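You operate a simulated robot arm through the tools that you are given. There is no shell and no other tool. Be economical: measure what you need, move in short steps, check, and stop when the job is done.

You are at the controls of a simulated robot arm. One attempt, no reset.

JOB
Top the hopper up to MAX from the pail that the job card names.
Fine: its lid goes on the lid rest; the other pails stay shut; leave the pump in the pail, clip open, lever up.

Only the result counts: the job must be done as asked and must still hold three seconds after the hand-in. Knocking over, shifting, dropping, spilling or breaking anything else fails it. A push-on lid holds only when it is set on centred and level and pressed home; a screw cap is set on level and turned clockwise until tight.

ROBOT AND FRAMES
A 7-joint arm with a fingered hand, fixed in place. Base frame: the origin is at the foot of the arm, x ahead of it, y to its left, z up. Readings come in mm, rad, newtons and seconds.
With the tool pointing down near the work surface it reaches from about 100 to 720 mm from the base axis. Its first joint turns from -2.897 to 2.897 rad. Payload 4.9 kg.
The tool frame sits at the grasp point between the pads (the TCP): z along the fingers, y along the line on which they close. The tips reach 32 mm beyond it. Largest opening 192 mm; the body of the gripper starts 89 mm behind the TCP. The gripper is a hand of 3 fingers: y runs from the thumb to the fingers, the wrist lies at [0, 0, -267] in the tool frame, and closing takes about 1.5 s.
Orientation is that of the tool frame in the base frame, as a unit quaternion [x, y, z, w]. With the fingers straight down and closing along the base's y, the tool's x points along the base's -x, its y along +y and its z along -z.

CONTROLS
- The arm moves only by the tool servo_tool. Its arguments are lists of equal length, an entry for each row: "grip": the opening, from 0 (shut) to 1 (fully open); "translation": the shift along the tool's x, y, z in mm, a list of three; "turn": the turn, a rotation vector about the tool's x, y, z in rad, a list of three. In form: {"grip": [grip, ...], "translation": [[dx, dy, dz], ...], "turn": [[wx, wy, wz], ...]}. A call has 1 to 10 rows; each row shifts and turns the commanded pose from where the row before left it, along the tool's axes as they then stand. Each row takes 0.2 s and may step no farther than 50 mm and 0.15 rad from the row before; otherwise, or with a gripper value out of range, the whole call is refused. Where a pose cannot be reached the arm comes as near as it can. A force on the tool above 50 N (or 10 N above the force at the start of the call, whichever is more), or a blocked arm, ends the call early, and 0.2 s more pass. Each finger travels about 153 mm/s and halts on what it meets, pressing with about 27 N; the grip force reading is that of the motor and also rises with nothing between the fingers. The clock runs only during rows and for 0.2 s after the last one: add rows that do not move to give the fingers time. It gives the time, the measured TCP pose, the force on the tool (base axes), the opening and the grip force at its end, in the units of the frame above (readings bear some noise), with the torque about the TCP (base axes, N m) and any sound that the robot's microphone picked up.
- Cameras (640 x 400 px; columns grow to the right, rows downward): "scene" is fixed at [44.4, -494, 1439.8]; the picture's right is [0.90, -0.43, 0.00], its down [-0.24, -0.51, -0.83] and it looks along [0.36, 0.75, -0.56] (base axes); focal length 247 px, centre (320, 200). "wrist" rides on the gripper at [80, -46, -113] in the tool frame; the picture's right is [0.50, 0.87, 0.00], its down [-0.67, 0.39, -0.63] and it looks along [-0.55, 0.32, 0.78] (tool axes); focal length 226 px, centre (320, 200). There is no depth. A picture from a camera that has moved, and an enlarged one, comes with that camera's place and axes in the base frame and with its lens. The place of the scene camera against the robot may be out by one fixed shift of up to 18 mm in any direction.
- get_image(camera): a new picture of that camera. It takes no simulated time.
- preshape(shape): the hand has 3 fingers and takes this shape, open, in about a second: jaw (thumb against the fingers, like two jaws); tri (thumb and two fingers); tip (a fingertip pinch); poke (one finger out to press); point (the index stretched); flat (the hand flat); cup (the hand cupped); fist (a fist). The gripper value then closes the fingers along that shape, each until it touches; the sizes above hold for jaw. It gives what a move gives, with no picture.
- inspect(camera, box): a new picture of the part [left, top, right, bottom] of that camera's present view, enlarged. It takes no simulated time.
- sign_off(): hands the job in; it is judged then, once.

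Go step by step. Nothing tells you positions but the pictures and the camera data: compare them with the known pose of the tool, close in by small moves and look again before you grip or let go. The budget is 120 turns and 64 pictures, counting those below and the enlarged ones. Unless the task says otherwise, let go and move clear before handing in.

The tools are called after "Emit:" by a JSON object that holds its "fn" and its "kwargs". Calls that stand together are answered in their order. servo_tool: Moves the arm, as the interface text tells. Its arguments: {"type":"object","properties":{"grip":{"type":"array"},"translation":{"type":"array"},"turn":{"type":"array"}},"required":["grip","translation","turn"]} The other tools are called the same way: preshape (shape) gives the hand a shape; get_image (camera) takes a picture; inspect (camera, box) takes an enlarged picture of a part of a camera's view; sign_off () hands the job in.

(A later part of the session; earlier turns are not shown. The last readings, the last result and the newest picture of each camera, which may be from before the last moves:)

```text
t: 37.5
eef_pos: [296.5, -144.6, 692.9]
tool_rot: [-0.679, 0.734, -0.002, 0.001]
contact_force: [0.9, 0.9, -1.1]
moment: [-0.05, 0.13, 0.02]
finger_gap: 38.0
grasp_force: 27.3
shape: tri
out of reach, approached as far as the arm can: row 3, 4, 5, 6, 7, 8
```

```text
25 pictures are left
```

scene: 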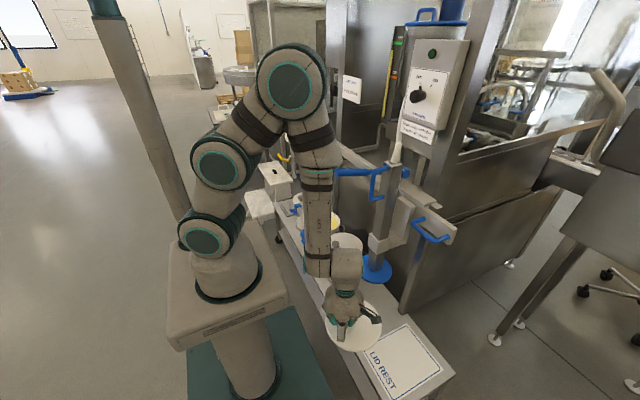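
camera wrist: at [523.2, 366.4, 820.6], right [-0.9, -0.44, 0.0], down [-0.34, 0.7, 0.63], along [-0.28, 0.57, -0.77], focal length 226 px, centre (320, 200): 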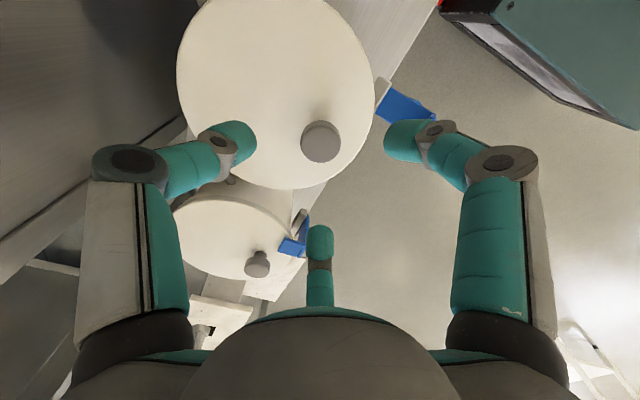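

The reach limit comes from the wrist's yaw; I'll turn the tool back clockwise to free the wrist, keeping the lid level.

Emit:
{"fn": "servo_tool", "kwargs": {"grip": [0, 0, 0, 0, 0, 0, 0, 0, 0, 0], "translation": [[0, 0, 0], [0, 0, 0], [0, 0, 0], [0, 0, 0], [0, 0, 0], [0, 0, 0], [0, 0, 0], [0, 0, 0], [0, 0, 0], [0, 0, 0]], "turn": [[0, 0, 0.15], [0, 0, 0.15], [0, 0, 0.15], [0, 0, 0.15], [0, 0, 0.15], [0, 0, 0.15], [0, 0, 0.15], [0, 0, 0.15], [0, 0, 0.15], [0, 0, 0.15]]}}

```text
t: 39.7
eef_pos: [294.4, -143.1, 694.1]
tool_rot: [0.001, 1.0, -0.001, 0.003]
contact_force: [-0.5, 0.3, -1.7]
moment: [0.06, -0.02, 0.05]
finger_gap: 37.9
grasp_force: 27.2
shape: tri
```

Yaw is back to 0, so the lid centre now lies 38 mm on the −y side of the TCP. I'll move to above the lid rest.

Emit:
{"fn": "servo_tool", "kwargs": {"grip": [0, 0, 0, 0, 0, 0, 0], "translation": [[0, -28, 0], [0, -28, 0], [-42, 0, 0], [-42, 0, 0], [-42, 0, 0], [-42, 0, 0], [-40, 0, 0]], "turn": [[0, 0, 0], [0, 0, 0], [0, 0, 0], [0, 0, 0], [0, 0, 0], [0, 0, 0], [0, 0, 0]]}}

Emit:
{"fn": "get_image", "kwargs": {"camera": "wrist"}}

Emit:
{"fn": "get_image", "kwargs": {"camera": "scene"}}

```text
t: 41.3
eef_pos: [298.0, -201.6, 689.8]
tool_rot: [0.0, 1.0, -0.019, 0.003]
contact_force: [0.4, 0.8, -0.9]
moment: [0.06, 0.02, 0.01]
finger_gap: 37.6
grasp_force: 27.1
shape: tri
out of reach, approached as far as the arm can: row 1, 2, 3, 4, 5, 6, 7
```

```text
24 pictures are left
camera wrist: at [218.1, -244.0, 804.3], right [-0.5, 0.86, -0.03], down [0.67, 0.41, 0.62], along [0.55, 0.29, -0.78], focal length 226 px, centre (320, 200)
```

wrist: 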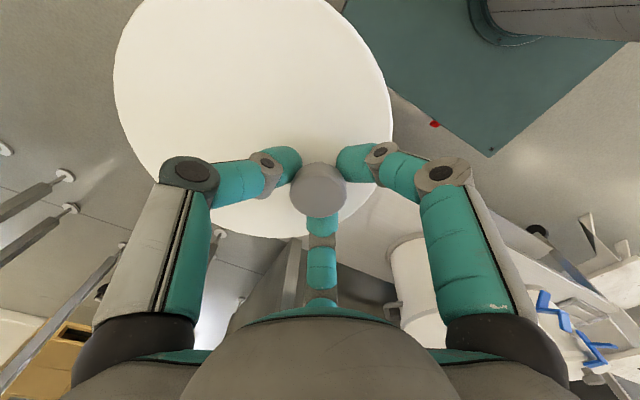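

```text
23 pictures are left
```

scene: 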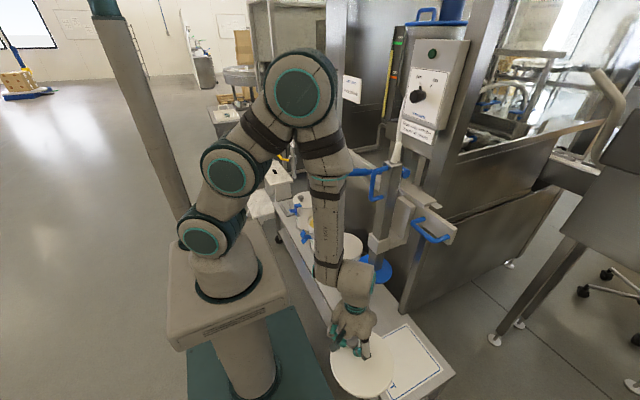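

The arm reached this y but won't go further in +x in this posture. I'll test a bit more clockwise yaw with a small rise, then forward.

Emit:
{"fn": "servo_tool", "kwargs": {"grip": [0, 0, 0, 0, 0, 0, 0], "translation": [[0, 0, -15], [0, 0, -15], [0, 0, 0], [0, 0, 0], [0, 0, 0], [-20, 0, 0], [-20, 0, 0]], "turn": [[0, 0, 0.15], [0, 0, 0.15], [0, 0, 0.15], [0, 0, 0.15], [0, 0, 0], [0, 0, 0], [0, 0, 0]]}}

```text
t: 42.9
eef_pos: [335.2, -237.5, 711.0]
tool_rot: [0.237, 0.971, -0.031, 0.008]
contact_force: [0.6, 0.4, -1.4]
moment: [0.06, -0.01, 0.02]
finger_gap: 37.8
grasp_force: 26.8
shape: tri
out of reach, approached as far as the arm can: row 1
```

More clockwise yaw does free it. I'll level the tool (it tilted 0.06 rad) and go forward in base +x.

Emit:
{"fn": "servo_tool", "kwargs": {"grip": [0, 0, 0, 0, 0], "translation": [[0, 0, 0], [0, 0, 0], [-26, 14, 0], [-26, 14, 0], [-26, 14, 0]], "turn": [[-0.057, 0.03, 0.15], [0, 0, 0.1], [0, 0, 0], [0, 0, 0], [0, 0, 0]]}}

```text
refused: row 1 steps farther than a row can; nothing moved
```

Emit:
{"fn": "servo_tool", "kwargs": {"grip": [0, 0, 0, 0, 0, 0], "translation": [[0, 0, 0], [0, 0, 0], [0, 0, 0], [-24, 18, 0], [-24, 18, 0], [-24, 18, 0]], "turn": [[-0.057, 0.03, 0], [0, 0, 0.13], [0, 0, 0.13], [0, 0, 0], [0, 0, 0], [0, 0, 0]]}}

```text
t: 44.3
eef_pos: [426.2, -246.8, 710.4]
tool_rot: [0.36, 0.933, 0.001, 0.0]
contact_force: [0.1, -0.5, -0.8]
moment: [0.05, -0.03, -0.01]
finger_gap: 37.8
grasp_force: 27.3
shape: tri
```

Level and moving freely now. I'll take a wrist picture to locate the lid rest against the lid.

Emit:
{"fn": "get_image", "kwargs": {"camera": "wrist"}}

Emit:
{"fn": "get_image", "kwargs": {"camera": "scene"}}

```text
22 pictures are left
camera wrist: at [336.0, -227.8, 823.6], right [0.21, 0.98, 0.0], down [0.76, -0.17, 0.63], along [0.62, -0.13, -0.77], focal length 226 px, centre (320, 200)
```

wrist: 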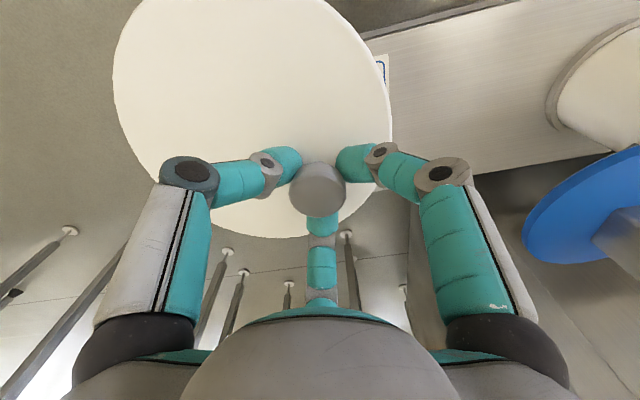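

```text
21 pictures are left
```

scene: 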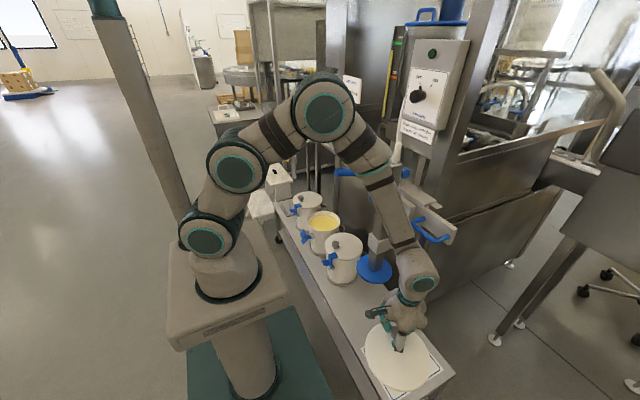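

Lid rest plate centre is around (514, −227), top near z 392. I'll move the lid centre over it and come down partway.

Emit:
{"fn": "servo_tool", "kwargs": {"grip": [0, 0, 0, 0, 0, 0, 0], "translation": [[-17.2, 37.2, 0], [-17.2, 37.2, 0], [-17.2, 37.2, 0], [0, 0, 45], [0, 0, 45], [0, 0, 45], [0, 0, 0]], "turn": [[0, 0, 0], [0, 0, 0], [0, 0, 0], [0, 0, 0], [0, 0, 0], [0, 0, 0], [0, 0, 0]]}}

Emit:
{"fn": "get_image", "kwargs": {"camera": "scene"}}

```text
t: 45.6
eef_pos: [531.0, -193.4, 624.6]
tool_rot: [0.362, 0.931, -0.018, -0.027]
contact_force: [42.5, 11.4, 38.9]
moment: [-1.11, 4.8, -0.04]
finger_gap: 37.3
grasp_force: 26.8
shape: tri
stopped in row 6: the arm was blocked; the commanded pose is now the measured one
```

```text
20 pictures are left
```

scene: 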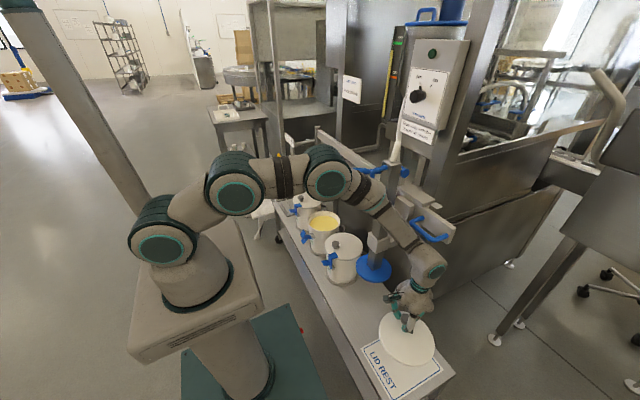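

The arm was blocked at z≈625 with about 58 N on the tool, so something is touching. I'll look closer.

Emit:
{"fn": "inspect", "kwargs": {"camera": "scene", "box": [310, 140, 470, 300]}}

```text
2.50 times, centred on (390, 220) of scene
camera zoom: at [44.4, -494.0, 1439.8], right [0.9, -0.43, 0.0], down [-0.24, -0.51, -0.83], along [0.36, 0.75, -0.56], focal length 618 px, centre (145, 150)
```

zoom: 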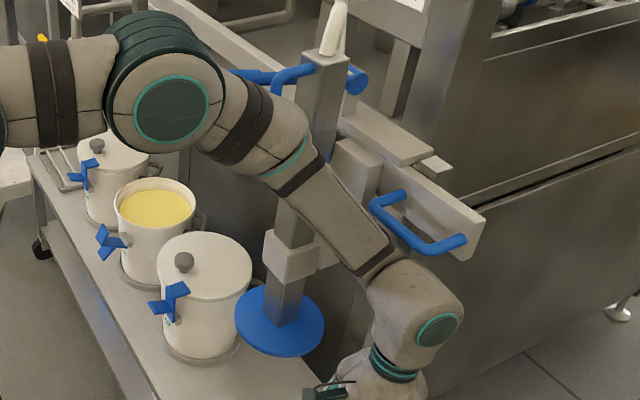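

The forearm leans over toward the pump's handle and lever, while carriage and disk look unmoved. I'll rise again the way I came and turn the tool further clockwise, which should swing the elbow to the −y side, then look.

Emit:
{"fn": "servo_tool", "kwargs": {"grip": [0, 0, 0, 0, 0, 0], "translation": [[0, 0, -20], [0, 0, -40], [0, 0, -40], [17, -37, 0], [17, -37, 0], [0, 0, 0]], "turn": [[0, 0, 0], [0, 0, 0], [0, 0, 0], [0, 0, 0], [0, 0, 0], [0, 0, 0]]}}

Emit:
{"fn": "servo_tool", "kwargs": {"grip": [0, 0, 0, 0, 0, 0, 0, 0, 0, 0], "translation": [[0, 0, 0], [0, 0, 0], [0, 0, 0], [0, 0, 0], [0, 0, 0], [0, 0, 0], [0, 0, 0], [0, 0, 0], [0, 0, 0], [0, 0, 0]], "turn": [[0, 0, 0.14], [0, 0, 0.14], [0, 0, 0.14], [0, 0, 0.14], [0, 0, 0.14], [0, 0, 0.14], [0, 0, 0.14], [0, 0, 0.14], [0, 0, 0.14], [0, 0, 0.0]]}}

Emit:
{"fn": "get_image", "kwargs": {"camera": "scene"}}

```text
t: 45.9
eef_pos: [545.2, -185.3, 526.6]
tool_rot: [0.358, 0.926, -0.041, -0.11]
contact_force: [-1.5, 2.3, -4.2]
moment: [-0.17, -0.17, 0.07]
finger_gap: 36.6
grasp_force: 26.8
shape: tri
stopped in row 1: the force on the tool passed its limit at 77 N (the readings are from after the stop); the commanded pose is now the measured one
```

```text
t: 48.1
eef_pos: [537.1, -185.8, 547.8]
tool_rot: [0.838, 0.536, -0.086, -0.058]
contact_force: [-0.2, -0.5, -0.9]
moment: [-0.02, -0.04, 0.01]
finger_gap: 36.7
grasp_force: 26.4
shape: tri
```

```text
18 pictures are left
```

scene: 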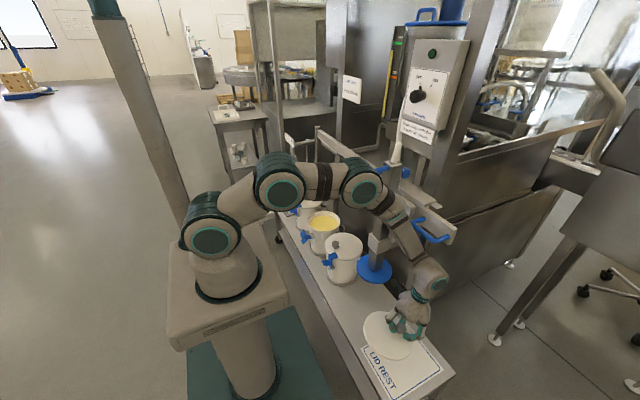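

The arm settled free of contact at z≈548, slightly tilted, with the lid still gripped. I'll level the tool and shift toward −y, away from the pump.

Emit:
{"fn": "servo_tool", "kwargs": {"grip": [0, 0, 0, 0, 0, 0, 0], "translation": [[0, 0, 0], [0, 0, 0], [-17, 8, 0], [-17, 8, 0], [-17, 8, 0], [0, 0, 0], [0, 0, 0]], "turn": [[-0.095, 0.041, 0], [-0.094, 0.041, 0], [0, 0, 0], [0, 0, 0], [0, 0, 0], [0, 0, 0], [0, 0, 0]]}}

```text
t: 49.7
eef_pos: [547.7, -245.4, 553.9]
tool_rot: [0.841, 0.541, 0.006, 0.006]
contact_force: [-0.4, -0.4, -1.2]
moment: [-0.01, -0.08, 0.04]
finger_gap: 36.6
grasp_force: 27.2
shape: tri
```

Level and free at (548, −245, 554). A wrist picture to check the lid in the grip and the plate below.

Emit:
{"fn": "get_image", "kwargs": {"camera": "wrist"}}

Emit:
{"fn": "inspect", "kwargs": {"camera": "scene", "box": [330, 140, 470, 400]}}

```text
17 pictures are left
camera wrist: at [537.4, -153.9, 667.9], right [1.0, 0.09, 0.02], down [0.06, -0.77, 0.64], along [0.07, -0.63, -0.77], focal length 226 px, centre (320, 200)
```

wrist: 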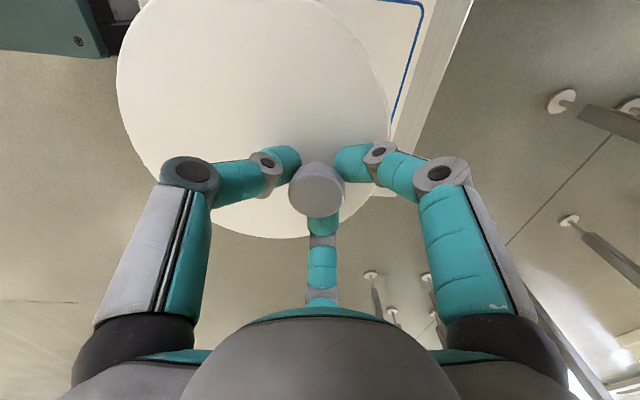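

```text
1.54 times, centred on (400, 270) of scene
camera zoom: at [44.4, -494.0, 1439.8], right [0.9, -0.43, 0.0], down [-0.24, -0.51, -0.83], along [0.36, 0.75, -0.56], focal length 380 px, centre (197, 92)
```

zoom: 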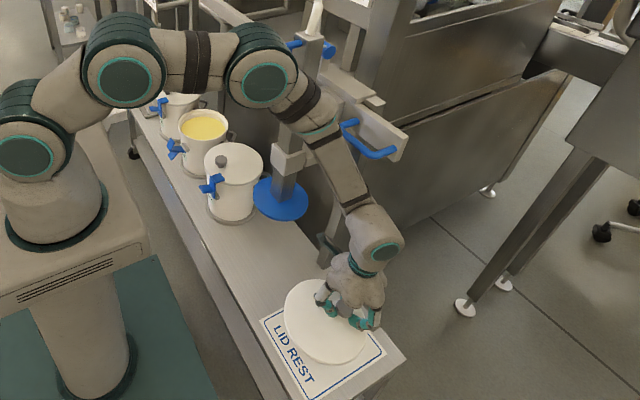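

The lid centre at about (506, −235) projects right onto the plate centre. I'll go straight down, slowing near the expected contact at TCP z≈447.

Emit:
{"fn": "servo_tool", "kwargs": {"grip": [0, 0, 0, 0, 0, 0, 0, 0, 0], "translation": [[0, 0, 25], [0, 0, 25], [0, 0, 20], [0, 0, 12], [0, 0, 7], [0, 0, 5], [0, 0, 4], [0, 0, 4], [0, 0, 0]], "turn": [[0, 0, 0], [0, 0, 0], [0, 0, 0], [0, 0, 0], [0, 0, 0], [0, 0, 0], [0, 0, 0], [0, 0, 0], [0, 0, 0]]}}

```text
t: 51.7
eef_pos: [550.4, -245.7, 453.3]
tool_rot: [0.842, 0.539, 0.005, 0.006]
contact_force: [0.0, 0.7, -0.4]
moment: [-0.02, -0.04, 0.01]
finger_gap: 36.5
grasp_force: 26.6
shape: tri
```

Emit:
{"fn": "servo_tool", "kwargs": {"grip": [0, 0, 0, 0, 0, 0, 0, 0], "translation": [[0, 0, 3], [0, 0, 3], [0, 0, 3], [0, 0, 3], [0, 0, 3], [0, 0, 3], [0, 0, 3], [0, 0, 3]], "turn": [[0, 0, 0], [0, 0, 0], [0, 0, 0], [0, 0, 0], [0, 0, 0], [0, 0, 0], [0, 0, 0], [0, 0, 0]]}}

```text
t: 53.1
eef_pos: [553.1, -245.7, 440.2]
tool_rot: [0.841, 0.541, 0.006, 0.006]
contact_force: [-5.2, 4.4, 18.8]
moment: [0.28, 1.1, -0.07]
finger_gap: 40.0
grasp_force: 26.9
shape: tri
stopped in row 6: the force on the tool passed its limit at 57 N (the readings are from after the stop); the commanded pose is now the measured one
```

Contact: the lid is down on the rest. I'll open gently and rise.

Emit:
{"fn": "servo_tool", "kwargs": {"grip": [0.25, 0.4, 0.5, 0.5, 0.5, 0.5, 0.5, 0.5], "translation": [[0, 0, -1], [0, 0, -1], [0, 0, -2], [0, 0, -5], [0, 0, -20], [0, 0, -30], [0, 0, -40], [0, 0, -40]], "turn": [[0, 0, 0], [0, 0, 0], [0, 0, 0], [0, 0, 0], [0, 0, 0], [0, 0, 0], [0, 0, 0], [0, 0, 0]]}}

Emit:
{"fn": "inspect", "kwargs": {"camera": "scene", "box": [300, 140, 470, 400]}}

```text
t: 54.9
eef_pos: [548.3, -243.8, 579.5]
tool_rot: [0.841, 0.541, 0.006, 0.006]
contact_force: [-1.4, 0.0, -0.9]
moment: [-0.03, -0.08, 0.01]
finger_gap: 95.7
grasp_force: 0.0
shape: tri
```

```text
1.54 times, centred on (385, 270) of scene
camera zoom: at [44.4, -494.0, 1439.8], right [0.9, -0.43, 0.0], down [-0.24, -0.51, -0.83], along [0.36, 0.75, -0.56], focal length 380 px, centre (220, 92)
```

zoom: 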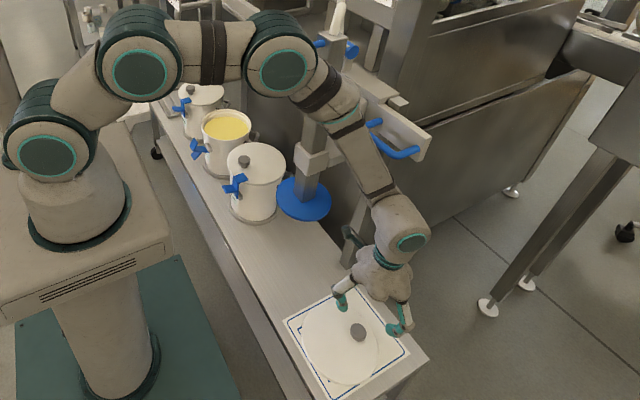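

The lid is on the lid rest. Next is the carriage: I plan to push the D handle's bar (about x 448, y 0, z 1035–1120) toward +y with one finger, so I'll first retreat back and up.

Emit:
{"fn": "servo_tool", "kwargs": {"grip": [0.5, 0.5, 0.5, 0.5, 0.5, 0.5, 0.5, 0.5, 0.5, 0.5], "translation": [[-6.7, -24.4, -40], [-6.7, -24.4, -40], [-6.7, -24.4, -40], [-6.7, -24.4, -40], [-6.7, -24.4, -40], [-6.7, -24.4, -40], [-6.7, -24.4, -40], [-6.7, -24.4, -40], [-6.7, -24.4, -40], [-6.7, -24.4, -40]], "turn": [[0, 0, 0], [0, 0, 0], [0, 0, 0], [0, 0, 0], [0, 0, 0], [0, 0, 0], [0, 0, 0], [0, 0, 0], [0, 0, 0], [0, 0, 0]]}}

Emit:
{"fn": "preshape", "kwargs": {"shape": "poke"}}

```text
t: 57.1
eef_pos: [292.3, -201.5, 973.2]
tool_rot: [0.841, 0.54, 0.007, 0.006]
contact_force: [-0.6, 1.0, 0.5]
moment: [-0.01, -0.02, -0.03]
finger_gap: 95.7
grasp_force: 0.0
shape: tri
```

```text
t: 58.0
eef_pos: [293.9, -202.3, 972.7]
tool_rot: [0.841, 0.54, 0.007, 0.007]
contact_force: [1.1, 0.6, 0.6]
moment: [0.03, 0.02, 0.01]
finger_gap: 0.0
grasp_force: 0.0
shape: poke
```

Now free at (294, −202, 973) in poke shape. I'll move to (400, −150, 1075) and turn the yaw so the curled fingers face away from the push direction.

Emit:
{"fn": "servo_tool", "kwargs": {"grip": [1, 1, 1, 1, 1, 1, 1, 1, 1, 1], "translation": [[22.8, 18.8, -25.5], [22.8, 18.8, -25.5], [22.8, 18.8, -25.5], [22.8, 18.8, -25.5], [0, 0, 0], [0, 0, 0], [0, 0, 0], [0, 0, 0], [0, 0, 0], [0, 0, 0]], "turn": [[0, 0, 0.1], [0, 0, 0], [0, 0, 0], [0, 0, 0], [0, 0, 0.15], [0, 0, 0.15], [0, 0, 0.15], [0, 0, 0.15], [0, 0, 0.15], [0, 0, 0.15]]}}

```text
t: 60.2
eef_pos: [402.2, -158.9, 1076.2]
tool_rot: [0.998, 0.07, 0.009, 0.003]
contact_force: [-0.1, -0.6, -0.5]
moment: [0.03, -0.01, -0.01]
finger_gap: 0.0
grasp_force: 0.0
shape: poke
```

Yaw is as wanted. Now I'll tilt so that the finger points forward-down and slightly +y.

Emit:
{"fn": "servo_tool", "kwargs": {"grip": [1, 1, 1, 1, 1, 1, 1], "translation": [[0, 0, 0], [0, 0, 0], [0, 0, 0], [0, 0, 0], [0, 0, 0], [0, 0, 0], [0, 0, 0]], "turn": [[0.028, 0.136, 0], [0.028, 0.136, 0], [0.028, 0.136, 0], [0.028, 0.136, 0], [0.028, 0.136, 0], [0.028, 0.136, 0], [0, 0, 0]]}}

Emit:
{"fn": "get_image", "kwargs": {"camera": "wrist"}}

```text
t: 61.8
eef_pos: [401.7, -159.9, 1078.1]
tool_rot: [0.909, 0.065, 0.398, -0.106]
contact_force: [0.3, -0.2, -0.5]
moment: [0.02, -0.01, 0.04]
finger_gap: 0.0
grasp_force: 0.1
shape: poke
```

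```text
14 pictures are left
camera wrist: at [365.3, -140.3, 1217.5], right [0.52, -0.82, 0.25], down [-0.82, -0.56, -0.13], along [0.25, -0.13, -0.96], focal length 226 px, centre (320, 200)
```

wrist: 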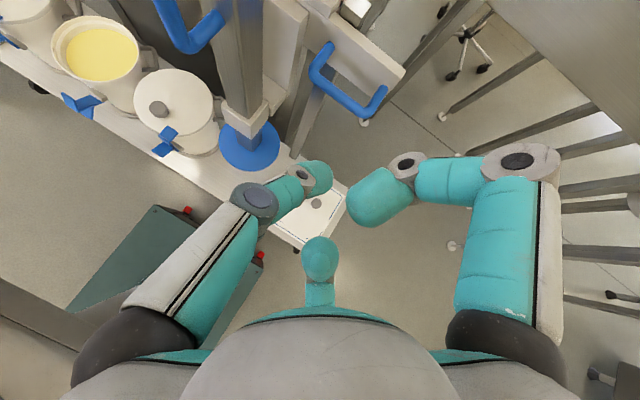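

The D handle's lower corner projects to about (455, 0, 1028), as expected. I'll bring the fingertip to the −y side of the bar and start a gentle push.

Emit:
{"fn": "servo_tool", "kwargs": {"grip": [1, 1, 1, 1, 1, 1, 1, 1], "translation": [[12.2, -29.2, 18.9], [12.2, -29.2, 18.9], [12.2, -29.2, 18.9], [0.5, -14.5, 3.7], [0.5, -14.5, 3.7], [0.5, -14.5, 3.7], [0.5, -14.5, 3.7], [0, 0, 0]], "turn": [[0, 0, 0], [0, 0, 0], [0, 0, 0], [0, 0, 0], [0, 0, 0], [0, 0, 0], [0, 0, 0], [0, 0, 0]]}}

Emit:
{"fn": "inspect", "kwargs": {"camera": "scene", "box": [320, 120, 432, 200]}}

```text
t: 63.6
eef_pos: [447.0, 1.8, 1078.2]
tool_rot: [0.909, 0.067, 0.397, -0.107]
contact_force: [0.9, 0.4, -1.2]
moment: [0.0, 0.0, 0.01]
finger_gap: 0.1
grasp_force: 0.0
shape: poke
```

```text
5.00 times, centred on (376, 160) of scene
camera zoom: at [44.4, -494.0, 1439.8], right [0.9, -0.43, 0.0], down [-0.24, -0.51, -0.83], along [0.36, 0.75, -0.56], focal length 1235 px, centre (40, 400)
```

zoom: 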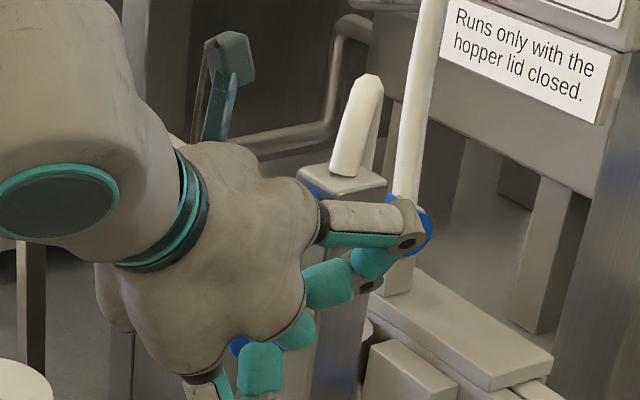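

The pump has already slid some 50 mm with hardly any force, so the carriage runs freely. I'll keep pushing toward +y at a steady pace.

Emit:
{"fn": "servo_tool", "kwargs": {"grip": [1, 1, 1, 1, 1, 1, 1, 1, 1, 1], "translation": [[0.5, -14.5, 3.7], [0.8, -23.3, 5.9], [0.8, -23.3, 5.9], [0.8, -23.3, 5.9], [0.8, -23.3, 5.9], [0.8, -23.3, 5.9], [0.8, -23.3, 5.9], [0.8, -23.3, 5.9], [0.8, -23.3, 5.9], [0.5, -14.5, 3.7]], "turn": [[0, 0, 0], [0, 0, 0], [0, 0, 0], [0, 0, 0], [0, 0, 0], [0, 0, 0], [0, 0, 0], [0, 0, 0], [0, 0, 0], [0, 0, 0]]}}

Emit:
{"fn": "get_image", "kwargs": {"camera": "scene"}}

```text
t: 65.8
eef_pos: [448.1, 223.5, 1079.6]
tool_rot: [0.909, 0.067, 0.398, -0.107]
contact_force: [-0.1, 0.2, 0.3]
moment: [0.01, -0.05, -0.01]
finger_gap: 0.1
grasp_force: 0.0
shape: poke
```

```text
12 pictures are left
```

scene: 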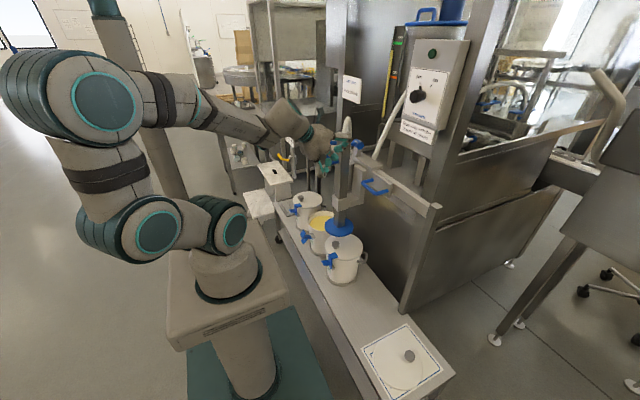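

The pump is at about y 283; the pail centre is near 450. I'll push about 155 mm more, slowing at the end, and compare disk and pail.

Emit:
{"fn": "servo_tool", "kwargs": {"grip": [1, 1, 1, 1, 1, 1, 1, 1, 1], "translation": [[0.5, -14.5, 3.7], [0.8, -23.3, 5.9], [0.8, -23.3, 5.9], [0.8, -23.3, 5.9], [0.8, -23.3, 5.9], [0.5, -14.5, 3.7], [0.3, -9.7, 2.4], [0.3, -9.7, 2.4], [0.2, -4.8, 1.2]], "turn": [[0, 0, 0], [0, 0, 0], [0, 0, 0], [0, 0, 0], [0, 0, 0], [0, 0, 0], [0, 0, 0], [0, 0, 0], [0, 0, 0]]}}

Emit:
{"fn": "inspect", "kwargs": {"camera": "scene", "box": [280, 120, 408, 250]}}

```text
t: 67.8
eef_pos: [447.6, 375.1, 1079.5]
tool_rot: [0.909, 0.067, 0.397, -0.107]
contact_force: [0.5, 0.1, 0.5]
moment: [-0.01, 0.03, 0.0]
finger_gap: 0.2
grasp_force: 0.1
shape: poke
```

```text
3.08 times, centred on (344, 185) of scene
camera zoom: at [44.4, -494.0, 1439.8], right [0.9, -0.43, 0.0], down [-0.24, -0.51, -0.83], along [0.36, 0.75, -0.56], focal length 760 px, centre (246, 246)
```

zoom: 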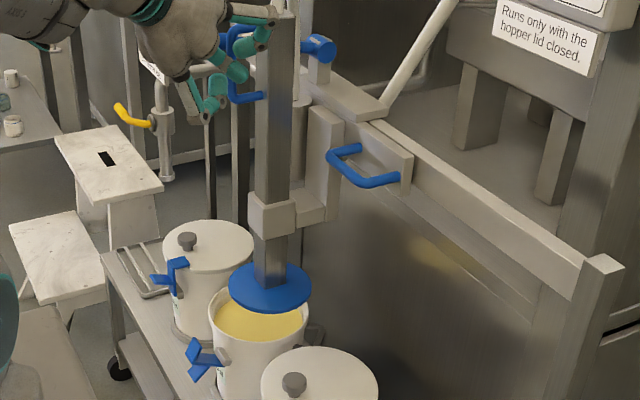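

Disk appears at y≈405 and the pail rim at ≈455 in the same camera; I need about 48 mm more. Pushing on slowly.

Emit:
{"fn": "servo_tool", "kwargs": {"grip": [1, 1, 1, 1, 1, 1], "translation": [[0.3, -9.7, 2.4], [0.3, -9.7, 2.4], [0.3, -9.7, 2.4], [0.3, -9.7, 2.4], [0.2, -5.8, 1.5], [0, 0, 0]], "turn": [[0, 0, 0], [0, 0, 0], [0, 0, 0], [0, 0, 0], [0, 0, 0], [0, 0, 0]]}}

Emit:
{"fn": "inspect", "kwargs": {"camera": "scene", "box": [280, 120, 392, 250]}}

```text
t: 69.2
eef_pos: [445.4, 419.8, 1079.8]
tool_rot: [0.909, 0.066, 0.398, -0.107]
contact_force: [-0.5, -0.3, 0.3]
moment: [0.01, 0.0, 0.0]
finger_gap: 0.0
grasp_force: 0.0
shape: poke
```

```text
3.08 times, centred on (336, 185) of scene
camera zoom: at [44.4, -494.0, 1439.8], right [0.9, -0.43, 0.0], down [-0.24, -0.51, -0.83], along [0.36, 0.75, -0.56], focal length 760 px, centre (271, 246)
```

zoom: 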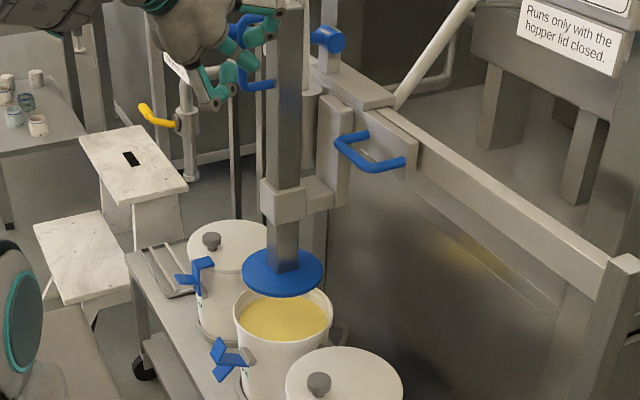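

Disk and pail are aligned within a few millimetres. Now I'll withdraw the finger, bring it above the D handle's upper arm and press down to lower the pump.

Emit:
{"fn": "servo_tool", "kwargs": {"grip": [1, 1, 1, 1, 1, 1, 1, 1], "translation": [[-0.9, 24.2, -6.1], [35, -6.7, -31.4], [35, -6.7, -31.4], [1.6, -45.5, 11.5], [-7.4, 1.4, 6.6], [-7.4, 1.4, 6.6], [-7.4, 1.4, 6.6], [0, 0, 0]], "turn": [[0, 0, 0], [0, 0, 0], [0, 0, 0], [0, 0, 0], [0, 0, 0], [0, 0, 0], [0, 0, 0], [0, 0, 0]]}}

Emit:
{"fn": "inspect", "kwargs": {"camera": "scene", "box": [290, 105, 370, 175]}}

```text
t: 71.0
eef_pos: [445.7, 442.5, 1143.2]
tool_rot: [0.909, 0.066, 0.398, -0.106]
contact_force: [-0.8, 0.5, 4.4]
moment: [0.11, -0.06, 0.02]
finger_gap: 0.0
grasp_force: 0.0
shape: poke
```

```text
5.71 times, centred on (330, 140) of scene
camera zoom: at [44.4, -494.0, 1439.8], right [0.9, -0.43, 0.0], down [-0.24, -0.51, -0.83], along [0.36, 0.75, -0.56], focal length 1411 px, centre (263, 543)
```

zoom: 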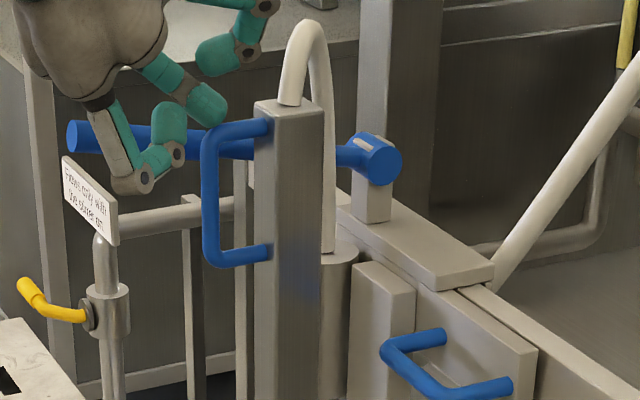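

Light contact on the handle's upper corner (4 N). There's a small sign at the yellow valve that I should read before pumping.

Emit:
{"fn": "inspect", "kwargs": {"camera": "scene", "box": [290, 128, 318, 150]}}

```text
16.00 times, centred on (304, 139) of scene
camera zoom: at [44.4, -494.0, 1439.8], right [0.9, -0.43, 0.0], down [-0.24, -0.51, -0.83], along [0.36, 0.75, -0.56], focal length 3952 px, centre (576, 1176)
```

zoom: 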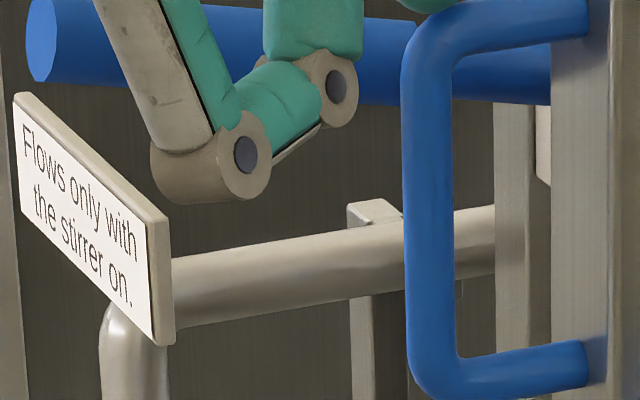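

The sign concerns the yellow tap (flow out), not the filling. Now I'll press the handle down.

Emit:
{"fn": "servo_tool", "kwargs": {"grip": [1, 1, 1, 1, 1, 1], "translation": [[-5.9, 1.1, 5.3], [-5.9, 1.1, 5.3], [-5.9, 1.1, 5.3], [-5.9, 1.1, 5.3], [-5.9, 1.1, 5.3], [0, 0, 0]], "turn": [[0, 0, 0], [0, 0, 0], [0, 0, 0], [0, 0, 0], [0, 0, 0], [0, 0, 0]]}}

```text
t: 72.4
eef_pos: [445.2, 441.3, 1102.2]
tool_rot: [0.909, 0.067, 0.398, -0.107]
contact_force: [-0.4, -0.6, -0.3]
moment: [0.0, 0.03, -0.01]
finger_gap: 0.0
grasp_force: 0.2
shape: poke
```

The finger went down 41 mm with no force; I need to see whether the pump followed.

Emit:
{"fn": "inspect", "kwargs": {"camera": "scene", "box": [280, 105, 384, 250]}}

```text
2.76 times, centred on (332, 178) of scene
camera zoom: at [44.4, -494.0, 1439.8], right [0.9, -0.43, 0.0], down [-0.24, -0.51, -0.83], along [0.36, 0.75, -0.56], focal length 681 px, centre (287, 262)
```

zoom: 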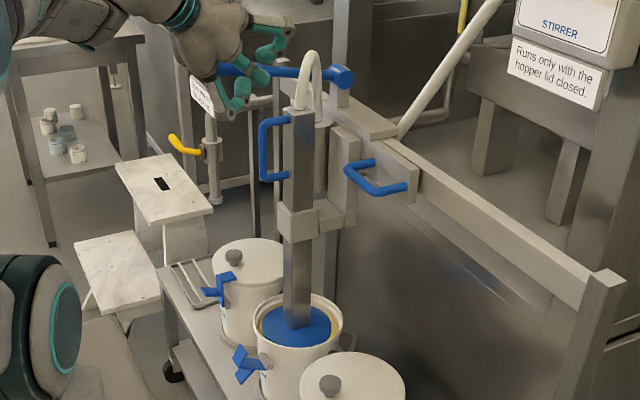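

The pump slid down into the pail by itself and the disk sits inside the rim on the cream. The lever stayed up on the carriage, its end near (375, 522, 1100); I'll rise, change to the gripping shape and hover above the lever.

Emit:
{"fn": "servo_tool", "kwargs": {"grip": [1, 1, 1, 1, 1, 1], "translation": [[24.6, -4.7, -22], [24.6, -4.7, -22], [24.6, -4.7, -22], [24.6, -4.7, -22], [-15.5, -43.3, -8], [-15.5, -43.3, -8]], "turn": [[0, 0, 0], [0, 0, 0], [0, 0, 0], [0, 0, 0], [0, 0, 0], [0, 0, 0]]}}

Emit:
{"fn": "preshape", "kwargs": {"shape": "jaw"}}

Emit:
{"fn": "get_image", "kwargs": {"camera": "wrist"}}

```text
t: 73.8
eef_pos: [393.9, 522.2, 1234.4]
tool_rot: [0.909, 0.066, 0.398, -0.107]
contact_force: [-1.2, 0.7, 0.6]
moment: [-0.06, 0.04, 0.0]
finger_gap: 0.1
grasp_force: 0.1
shape: poke
```

```text
t: 74.7
eef_pos: [396.5, 521.3, 1233.0]
tool_rot: [0.909, 0.067, 0.398, -0.107]
contact_force: [-0.2, -0.2, -0.3]
moment: [0.02, 0.0, 0.0]
finger_gap: 191.7
grasp_force: 0.0
shape: jaw
```

```text
6 pictures are left
camera wrist: at [359.9, 539.7, 1373.4], right [0.52, -0.82, 0.25], down [-0.82, -0.56, -0.13], along [0.25, -0.13, -0.96], focal length 226 px, centre (320, 200)
```

wrist: 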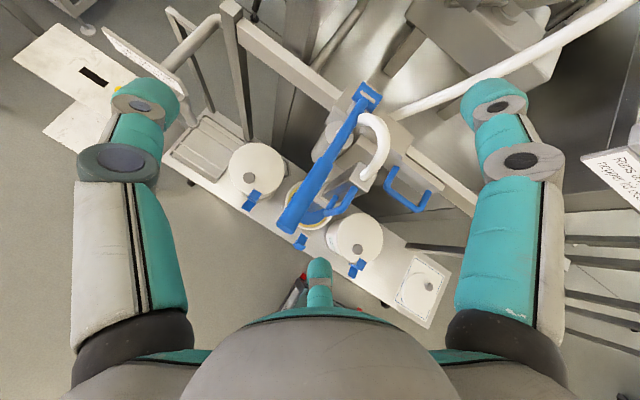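

Clear view: the lever runs almost along x from its end (381, 515) to the pivot near (623, 524). I'll descend astride the lever and close on it.

Emit:
{"fn": "servo_tool", "kwargs": {"grip": [0.62, 0.62, 0.62, 0.62, 0.62, 0.62], "translation": [[0, 3, -1], [0, 0, 0], [-29.5, 5.6, 26.4], [-29.5, 5.6, 26.4], [-29.5, 5.6, 26.4], [-7.4, 1.4, 6.6]], "turn": [[0, 0, 0], [0, 0, 0], [0, 0, 0], [0, 0, 0], [0, 0, 0], [0, 0, 0]]}}

Emit:
{"fn": "servo_tool", "kwargs": {"grip": [0.4, 0.2, 0, 0, 0, 0, 0], "translation": [[0, 0, 0], [0, 0, 0], [0, 0, 0], [0, 0, 0], [0, 0, 0], [0, 0, 0], [0, 0, 0]], "turn": [[0, 0, 0], [0, 0, 0], [0, 0, 0], [0, 0, 0], [0, 0, 0], [0, 0, 0], [0, 0, 0]]}}

```text
t: 76.1
eef_pos: [406.4, 518.3, 1118.5]
tool_rot: [0.91, 0.069, 0.394, -0.105]
contact_force: [-0.6, 0.0, -0.2]
moment: [-0.02, 0.0, 0.0]
finger_gap: 119.8
grasp_force: 0.1
shape: jaw
out of reach, approached as far as the arm can: row 5, 6
```

```text
t: 77.7
eef_pos: [406.4, 517.4, 1120.1]
tool_rot: [0.91, 0.069, 0.394, -0.106]
contact_force: [8.4, -0.7, 3.8]
moment: [0.03, -0.66, -0.15]
finger_gap: 13.0
grasp_force: 27.7
shape: jaw
```

The arm hit a joint limit in this wrist orientation and only brushed the lever's top. I'll open, rise, and turn the wrist back to its original yaw with the tool more upright.

Emit:
{"fn": "servo_tool", "kwargs": {"grip": [0.6, 0.6, 0.6, 0.6, 0.6, 0.6, 0.6, 0.6, 0.6, 0.6], "translation": [[0, 0, 0], [0, 0, 0], [22, -4.2, -19.8], [29.5, -5.6, -26.4], [0, 0, 0], [0, 0, 0], [0, 0, 0], [0, 0, 0], [0, 0, 0], [0, 0, 0]], "turn": [[0, 0, 0], [0, 0, 0], [0, 0, 0], [0, 0, 0], [-0.028, -0.136, 0], [-0.028, -0.136, 0], [-0.028, -0.136, 0], [-0.028, -0.136, 0], [-0.028, -0.136, 0], [-0.028, -0.136, 0]]}}

Emit:
{"fn": "servo_tool", "kwargs": {"grip": [0.6, 0.6, 0.6, 0.6, 0.6, 0.6, 0.6, 0.6, 0.6, 0.6], "translation": [[0, 0, 0], [0, 0, 0], [0, 0, 0], [0, 0, 0], [0, 0, 0], [0, 0, 0], [0, 0, 0], [0, 0, 0], [0, 0, 0], [0, 0, 0]], "turn": [[0, 0, -0.15], [0, 0, -0.15], [0, 0, -0.15], [0, 0, -0.15], [0, 0, -0.15], [0, 0, -0.15], [0, 0, -0.15], [0, 0, -0.15], [0, 0, -0.15], [0, 0, -0.15]]}}

Emit:
{"fn": "servo_tool", "kwargs": {"grip": [0.6, 0.6, 0.6, 0.6, 0.6, 0.6, 0.6, 0.6, 0.6, 0.6], "translation": [[0, 0, 0], [0, 0, 0], [0, 0, 0], [0, 0, 0], [0, 0, 0], [0, 0, 0], [0, 0, 0], [0, 0, 0], [0, 0, 0], [0, 0, 0]], "turn": [[0, 0, -0.15], [0, 0, -0.15], [0, 0, -0.15], [0, 0, -0.15], [0, 0, -0.15], [0, 0, -0.15], [0, 0, -0.15], [0, 0, -0.15], [0, 0, -0.15], [0, 0, -0.15]]}}

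```text
t: 79.9
eef_pos: [406.9, 517.5, 1187.5]
tool_rot: [0.997, 0.072, 0.009, 0.002]
contact_force: [-0.2, -0.3, 0.3]
moment: [0.02, -0.02, 0.01]
finger_gap: 115.1
grasp_force: 0.1
shape: jaw
```

```text
t: 82.1
eef_pos: [406.3, 517.6, 1188.0]
tool_rot: [0.681, 0.732, 0.004, 0.008]
contact_force: [-0.3, -0.3, 0.3]
moment: [0.0, 0.02, 0.01]
finger_gap: 115.0
grasp_force: 0.1
shape: jaw
```

```text
t: 84.3
eef_pos: [407.7, 518.8, 1188.2]
tool_rot: [0.0, 1.0, -0.003, 0.008]
contact_force: [0.1, 0.5, -0.2]
moment: [-0.01, 0.04, 0.01]
finger_gap: 114.9
grasp_force: 0.0
shape: jaw
```

Upright at the original yaw with no limits reported. Descending astride the lever and closing.

Emit:
{"fn": "servo_tool", "kwargs": {"grip": [0.6, 0.6, 0.6, 0.6, 0.3, 0, 0, 0, 0, 0], "translation": [[8, -1, 30], [0, 0, 30], [0, 0, 20], [0, 0, 8], [0, 0, 0], [0, 0, 0], [0, 0, 0], [0, 0, 0], [0, 0, 0], [0, 0, 0]], "turn": [[0, 0, 0], [0, 0, 0], [0, 0, 0], [0, 0, 0], [0, 0, 0], [0, 0, 0], [0, 0, 0], [0, 0, 0], [0, 0, 0], [0, 0, 0]]}}

```text
t: 86.5
eef_pos: [399.9, 517.0, 1097.4]
tool_rot: [0.001, 1.0, -0.004, 0.006]
contact_force: [-11.9, -2.4, -22.2]
moment: [-0.28, 0.03, 0.02]
finger_gap: 10.1
grasp_force: 27.0
shape: jaw
```

The fingers closed to 10 mm with a downward pull on the tool, so they have probably closed under or around the bar. One picture to check.

Emit:
{"fn": "inspect", "kwargs": {"camera": "scene", "box": [285, 100, 365, 170]}}

```text
5.71 times, centred on (325, 135) of scene
camera zoom: at [44.4, -494.0, 1439.8], right [0.9, -0.43, 0.0], down [-0.24, -0.51, -0.83], along [0.36, 0.75, -0.56], focal length 1411 px, centre (291, 571)
```

zoom: 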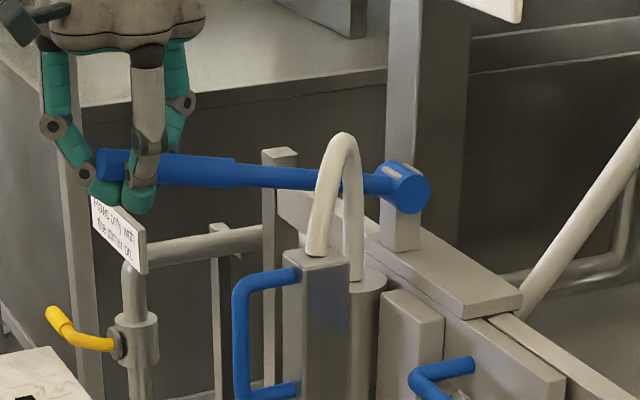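

The fingers envelop the lever firmly, and the lever is at its upper stop. Now a first downward stroke, following the arc.

Emit:
{"fn": "servo_tool", "kwargs": {"grip": [0, 0, 0, 0, 0, 0, 0], "translation": [[0, 0, 10], [-0.5, 0, 12], [-1, 0, 12], [-2, 0, 12], [-3, 0, 12], [-3, 0, 12], [0, 0, 0]], "turn": [[0, 0, 0], [0, -0.03, 0], [0, -0.05, 0], [0, -0.05, 0], [0, -0.05, 0], [0, -0.05, 0], [0, 0, 0]]}}

```text
t: 88.1
eef_pos: [414.4, 518.8, 1032.8]
tool_rot: [0.001, 0.992, -0.003, 0.124]
contact_force: [0.7, 0.0, 0.4]
moment: [-0.02, 0.02, -0.01]
finger_gap: 7.7
grasp_force: 26.7
shape: jaw
```

No force shown, so the bar may have slid up in the fingers or the lever moves lightly. I'll continue down and watch for force.

Emit:
{"fn": "servo_tool", "kwargs": {"grip": [0, 0, 0, 0, 0, 0], "translation": [[-1, 0, 12], [-1, 0, 12], [-1, 0, 12], [-1, 0, 12], [-1, 0, 12], [0, 0, 0]], "turn": [[0, -0.05, 0], [0, -0.05, 0], [0, -0.05, 0], [0, -0.05, 0], [0, -0.05, 0], [0, 0, 0]]}}

Emit:
{"fn": "get_image", "kwargs": {"camera": "scene"}}

```text
t: 89.5
eef_pos: [442.1, 517.5, 976.6]
tool_rot: [0.0, 0.969, -0.003, 0.247]
contact_force: [-6.2, 4.1, 5.1]
moment: [-0.26, -0.12, -0.31]
finger_gap: 7.7
grasp_force: 26.9
shape: jaw
```

```text
4 pictures are left
```

scene: 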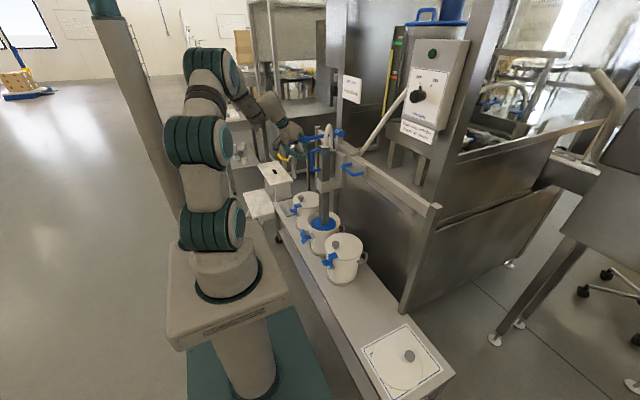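

The lever stayed up; the bar only slid within the fingers. I'll go back up, then press the lever from above with closed fingertips instead.

Emit:
{"fn": "servo_tool", "kwargs": {"grip": [0, 0, 0, 0, 0, 0, 0, 0, 0, 0], "translation": [[-2.1, 0, -12.5], [-1.4, 0, -12.6], [-0.8, 0, -12.7], [-0.2, 0, -12.7], [0.5, 0, -12.7], [1.1, 0, -12.7], [1.7, 0, -12.6], [2.4, 0, -12.5], [3, 0, -12.4], [3.6, 0, -12]], "turn": [[0, 0.05, 0], [0, 0.05, 0], [0, 0.05, 0], [0, 0.05, 0], [0, 0.05, 0], [0, 0.05, 0], [0, 0.05, 0], [0, 0.05, 0], [0, 0.05, 0], [0, 0.05, 0]]}}

Emit:
{"fn": "servo_tool", "kwargs": {"grip": [0.3, 0.6, 0.6, 0.6, 0.6, 0.6, 0.3, 0, 0, 0], "translation": [[0, 0, 0], [0, 0, 0], [0, 0, 0], [0, 0, -30], [0, 0, -35], [0, 0, -25], [0, 0, 0], [0, 0, 0], [0, 0, 0], [0, 0, 0]], "turn": [[0, 0, 0], [0, 0, 0], [0, 0, 0], [0, 0, 0], [0, 0, 0], [0, 0, 0], [0, 0, 0], [0, 0, 0], [0, 0, 0], [0, 0, 0]]}}

```text
t: 91.7
eef_pos: [397.8, 516.3, 1089.5]
tool_rot: [0.001, 1.0, -0.007, -0.005]
contact_force: [8.2, 2.4, -35.4]
moment: [-0.13, 0.48, 0.17]
finger_gap: 6.4
grasp_force: 27.0
shape: jaw
```

```text
t: 93.9
eef_pos: [397.7, 517.6, 1185.3]
tool_rot: [0.0, 1.0, -0.002, -0.001]
contact_force: [-0.8, 0.1, -0.6]
moment: [0.01, 0.02, -0.02]
finger_gap: 0.0
grasp_force: 27.0
shape: jaw
```

Now I'll press on the lever from above, following its arc about the pivot.

Emit:
{"fn": "servo_tool", "kwargs": {"grip": [0, 0, 0, 0, 0, 0, 0, 0, 0, 0], "translation": [[-12, 0, 20], [0, 0, 20], [0, 0, 10], [0, 0, 10], [-1, 0, 10], [-1, 0, 10], [-2, 0, 10], [-2, 0, 10], [-3, 0, 10], [-3, 0, 10]], "turn": [[0, 0, 0], [0, 0, 0], [0, 0, 0], [0, 0, 0], [0, 0, 0], [0, 0, 0], [0, 0, 0], [0, 0, 0], [0, 0, 0], [0, 0, 0]]}}

```text
t: 96.1
eef_pos: [423.8, 516.6, 1067.1]
tool_rot: [0.001, 1.0, -0.002, 0.0]
contact_force: [-3.9, 1.7, 6.7]
moment: [0.06, 0.09, 0.0]
finger_gap: 0.1
grasp_force: 26.9
shape: jaw
```

The lever is going down with about 7 N resistance. Continuing to its lower stop.

Emit:
{"fn": "servo_tool", "kwargs": {"grip": [0, 0, 0, 0, 0, 0, 0, 0], "translation": [[-4, 0, 10], [-4, 0, 10], [-5, 0, 10], [-5, 0, 10], [-6, 0, 10], [-6, 0, 10], [-7, 0, 10], [-7, 0, 10]], "turn": [[0, 0, 0], [0, 0, 0], [0, 0, 0], [0, 0, 0], [0, 0, 0], [0, 0, 0], [0, 0, 0], [0, 0, 0]]}}

```text
t: 97.7
eef_pos: [453.7, 518.9, 1009.1]
tool_rot: [-0.001, 1.0, 0.002, -0.001]
contact_force: [-11.7, -4.8, 13.7]
moment: [-0.18, 0.34, 0.0]
finger_gap: 0.1
grasp_force: 26.5
shape: jaw
stopped in row 7: the force on the tool passed its limit at 58 N (the readings are from after the stop); the commanded pose is now the measured one
```

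The lower stop is reached after roughly 35° of travel. I'll rise to see whether the lever springs back.

Emit:
{"fn": "servo_tool", "kwargs": {"grip": [0, 0, 0, 0, 0, 0], "translation": [[6, 0, -10], [6, 0, -10], [6, 0, -10], [5, 0, -10], [4, 0, -10], [0, 0, 0]], "turn": [[0, 0, 0], [0, 0, 0], [0, 0, 0], [0, 0, 0], [0, 0, 0], [0, 0, 0]]}}

Emit:
{"fn": "inspect", "kwargs": {"camera": "scene", "box": [280, 20, 420, 170]}}

```text
t: 99.1
eef_pos: [427.8, 520.0, 1058.4]
tool_rot: [0.0, 1.0, 0.001, 0.0]
contact_force: [1.2, -0.7, 8.7]
moment: [-0.05, -0.05, 0.01]
finger_gap: 0.0
grasp_force: 27.0
shape: jaw
```

```text
2.67 times, centred on (350, 95) of scene
camera zoom: at [44.4, -494.0, 1439.8], right [0.9, -0.43, 0.0], down [-0.24, -0.51, -0.83], along [0.36, 0.75, -0.56], focal length 659 px, centre (240, 480)
```

zoom: 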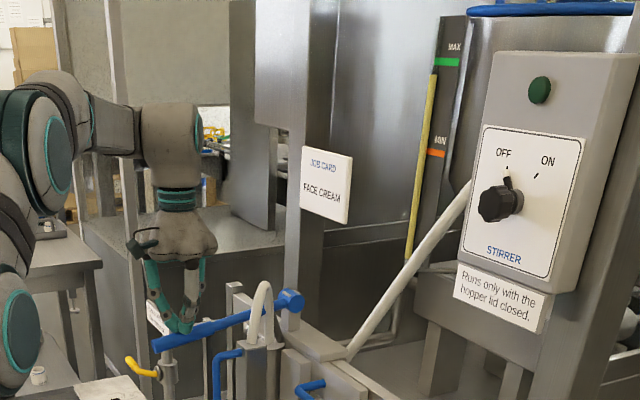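

The lever springs back on its own. The gauge rose by about a third of the gap to MAX with that stroke, so about two more strokes are needed. I'll let the lever fully up and do the second stroke.

Emit:
{"fn": "servo_tool", "kwargs": {"grip": [0, 0, 0, 0, 0, 0, 0, 0], "translation": [[4, -1, -15], [4, -1, -15], [4, 0, -15], [3, 0, -15], [2, 0, -15], [0, 0, -10], [0, 0, -5], [0, 0, 0]], "turn": [[0, 0, 0], [0, 0, 0], [0, 0, 0], [0, 0, 0], [0, 0, 0], [0, 0, 0], [0, 0, 0], [0, 0, 0]]}}

Emit:
{"fn": "servo_tool", "kwargs": {"grip": [0, 0, 0, 0, 0, 0, 0, 0, 0], "translation": [[0, 0, 10], [0, 0, 12], [-1, 0, 12], [-2, 0, 12], [-2, 0, 12], [-3, 0, 12], [-4, 0, 12], [-5, 0, 12], [-5, 0, 12]], "turn": [[0, 0, 0], [0, 0, 0], [0, 0, 0], [0, 0, 0], [0, 0, 0], [0, 0, 0], [0, 0, 0], [0, 0, 0], [0, 0, 0]]}}

Emit:
{"fn": "servo_tool", "kwargs": {"grip": [0, 0, 0, 0, 0, 0, 0], "translation": [[-5, 0, 10], [-6, 0, 10], [-6, 0, 10], [-6, 0, 8], [-6, 0, 8], [-6, 0, 8], [-6, 0, 8]], "turn": [[0, 0, 0], [0, 0, 0], [0, 0, 0], [0, 0, 0], [0, 0, 0], [0, 0, 0], [0, 0, 0]]}}

```text
t: 100.9
eef_pos: [411.6, 516.1, 1146.6]
tool_rot: [0.0, 1.0, 0.002, -0.001]
contact_force: [1.0, -0.1, -0.4]
moment: [-0.02, -0.01, 0.0]
finger_gap: 0.1
grasp_force: 27.0
shape: jaw
```

```text
t: 102.9
eef_pos: [433.8, 516.2, 1041.8]
tool_rot: [0.0, 1.0, 0.002, 0.0]
contact_force: [-5.6, -0.1, 8.6]
moment: [-0.03, 0.19, 0.0]
finger_gap: 0.0
grasp_force: 27.1
shape: jaw
```

```text
t: 104.0
eef_pos: [456.8, 520.2, 1010.1]
tool_rot: [-0.001, 1.0, 0.008, 0.001]
contact_force: [-8.7, -6.5, 11.5]
moment: [-0.21, 0.26, 0.0]
finger_gap: 0.0
grasp_force: 26.9
shape: jaw
stopped in row 5: the force on the tool passed its limit at 58 N (the readings are from after the stop); the commanded pose is now the measured one
```

Second stroke reached the lower stop. I'll let the lever up fully and read the gauge closely.

Emit:
{"fn": "servo_tool", "kwargs": {"grip": [0, 0, 0, 0, 0, 0, 0, 0, 0, 0], "translation": [[6, -1, -10], [6, -1, -12], [6, -1, -14], [6, -1, -15], [5, 0, -15], [5, 0, -15], [4, 0, -15], [3, 0, -15], [2, 0, -15], [0, 0, -12]], "turn": [[0, 0, 0], [0, 0, 0], [0, 0, 0], [0, 0, 0], [0, 0, 0], [0, 0, 0], [0, 0, 0], [0, 0, 0], [0, 0, 0], [0, 0, 0]]}}

Emit:
{"fn": "inspect", "kwargs": {"camera": "scene", "box": [375, 22, 423, 82]}}

```text
t: 106.2
eef_pos: [414.2, 514.1, 1145.1]
tool_rot: [-0.002, 1.0, 0.005, -0.001]
contact_force: [0.6, 0.0, -0.6]
moment: [0.0, 0.0, 0.03]
finger_gap: 0.1
grasp_force: 27.4
shape: jaw
```

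```text
6.67 times, centred on (399, 52) of scene
camera zoom: at [44.4, -494.0, 1439.8], right [0.9, -0.43, 0.0], down [-0.24, -0.51, -0.83], along [0.36, 0.75, -0.56], focal length 1647 px, centre (-207, 1187)
```

zoom: 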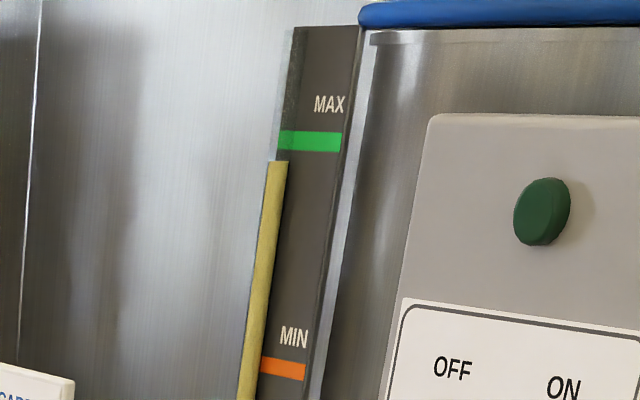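

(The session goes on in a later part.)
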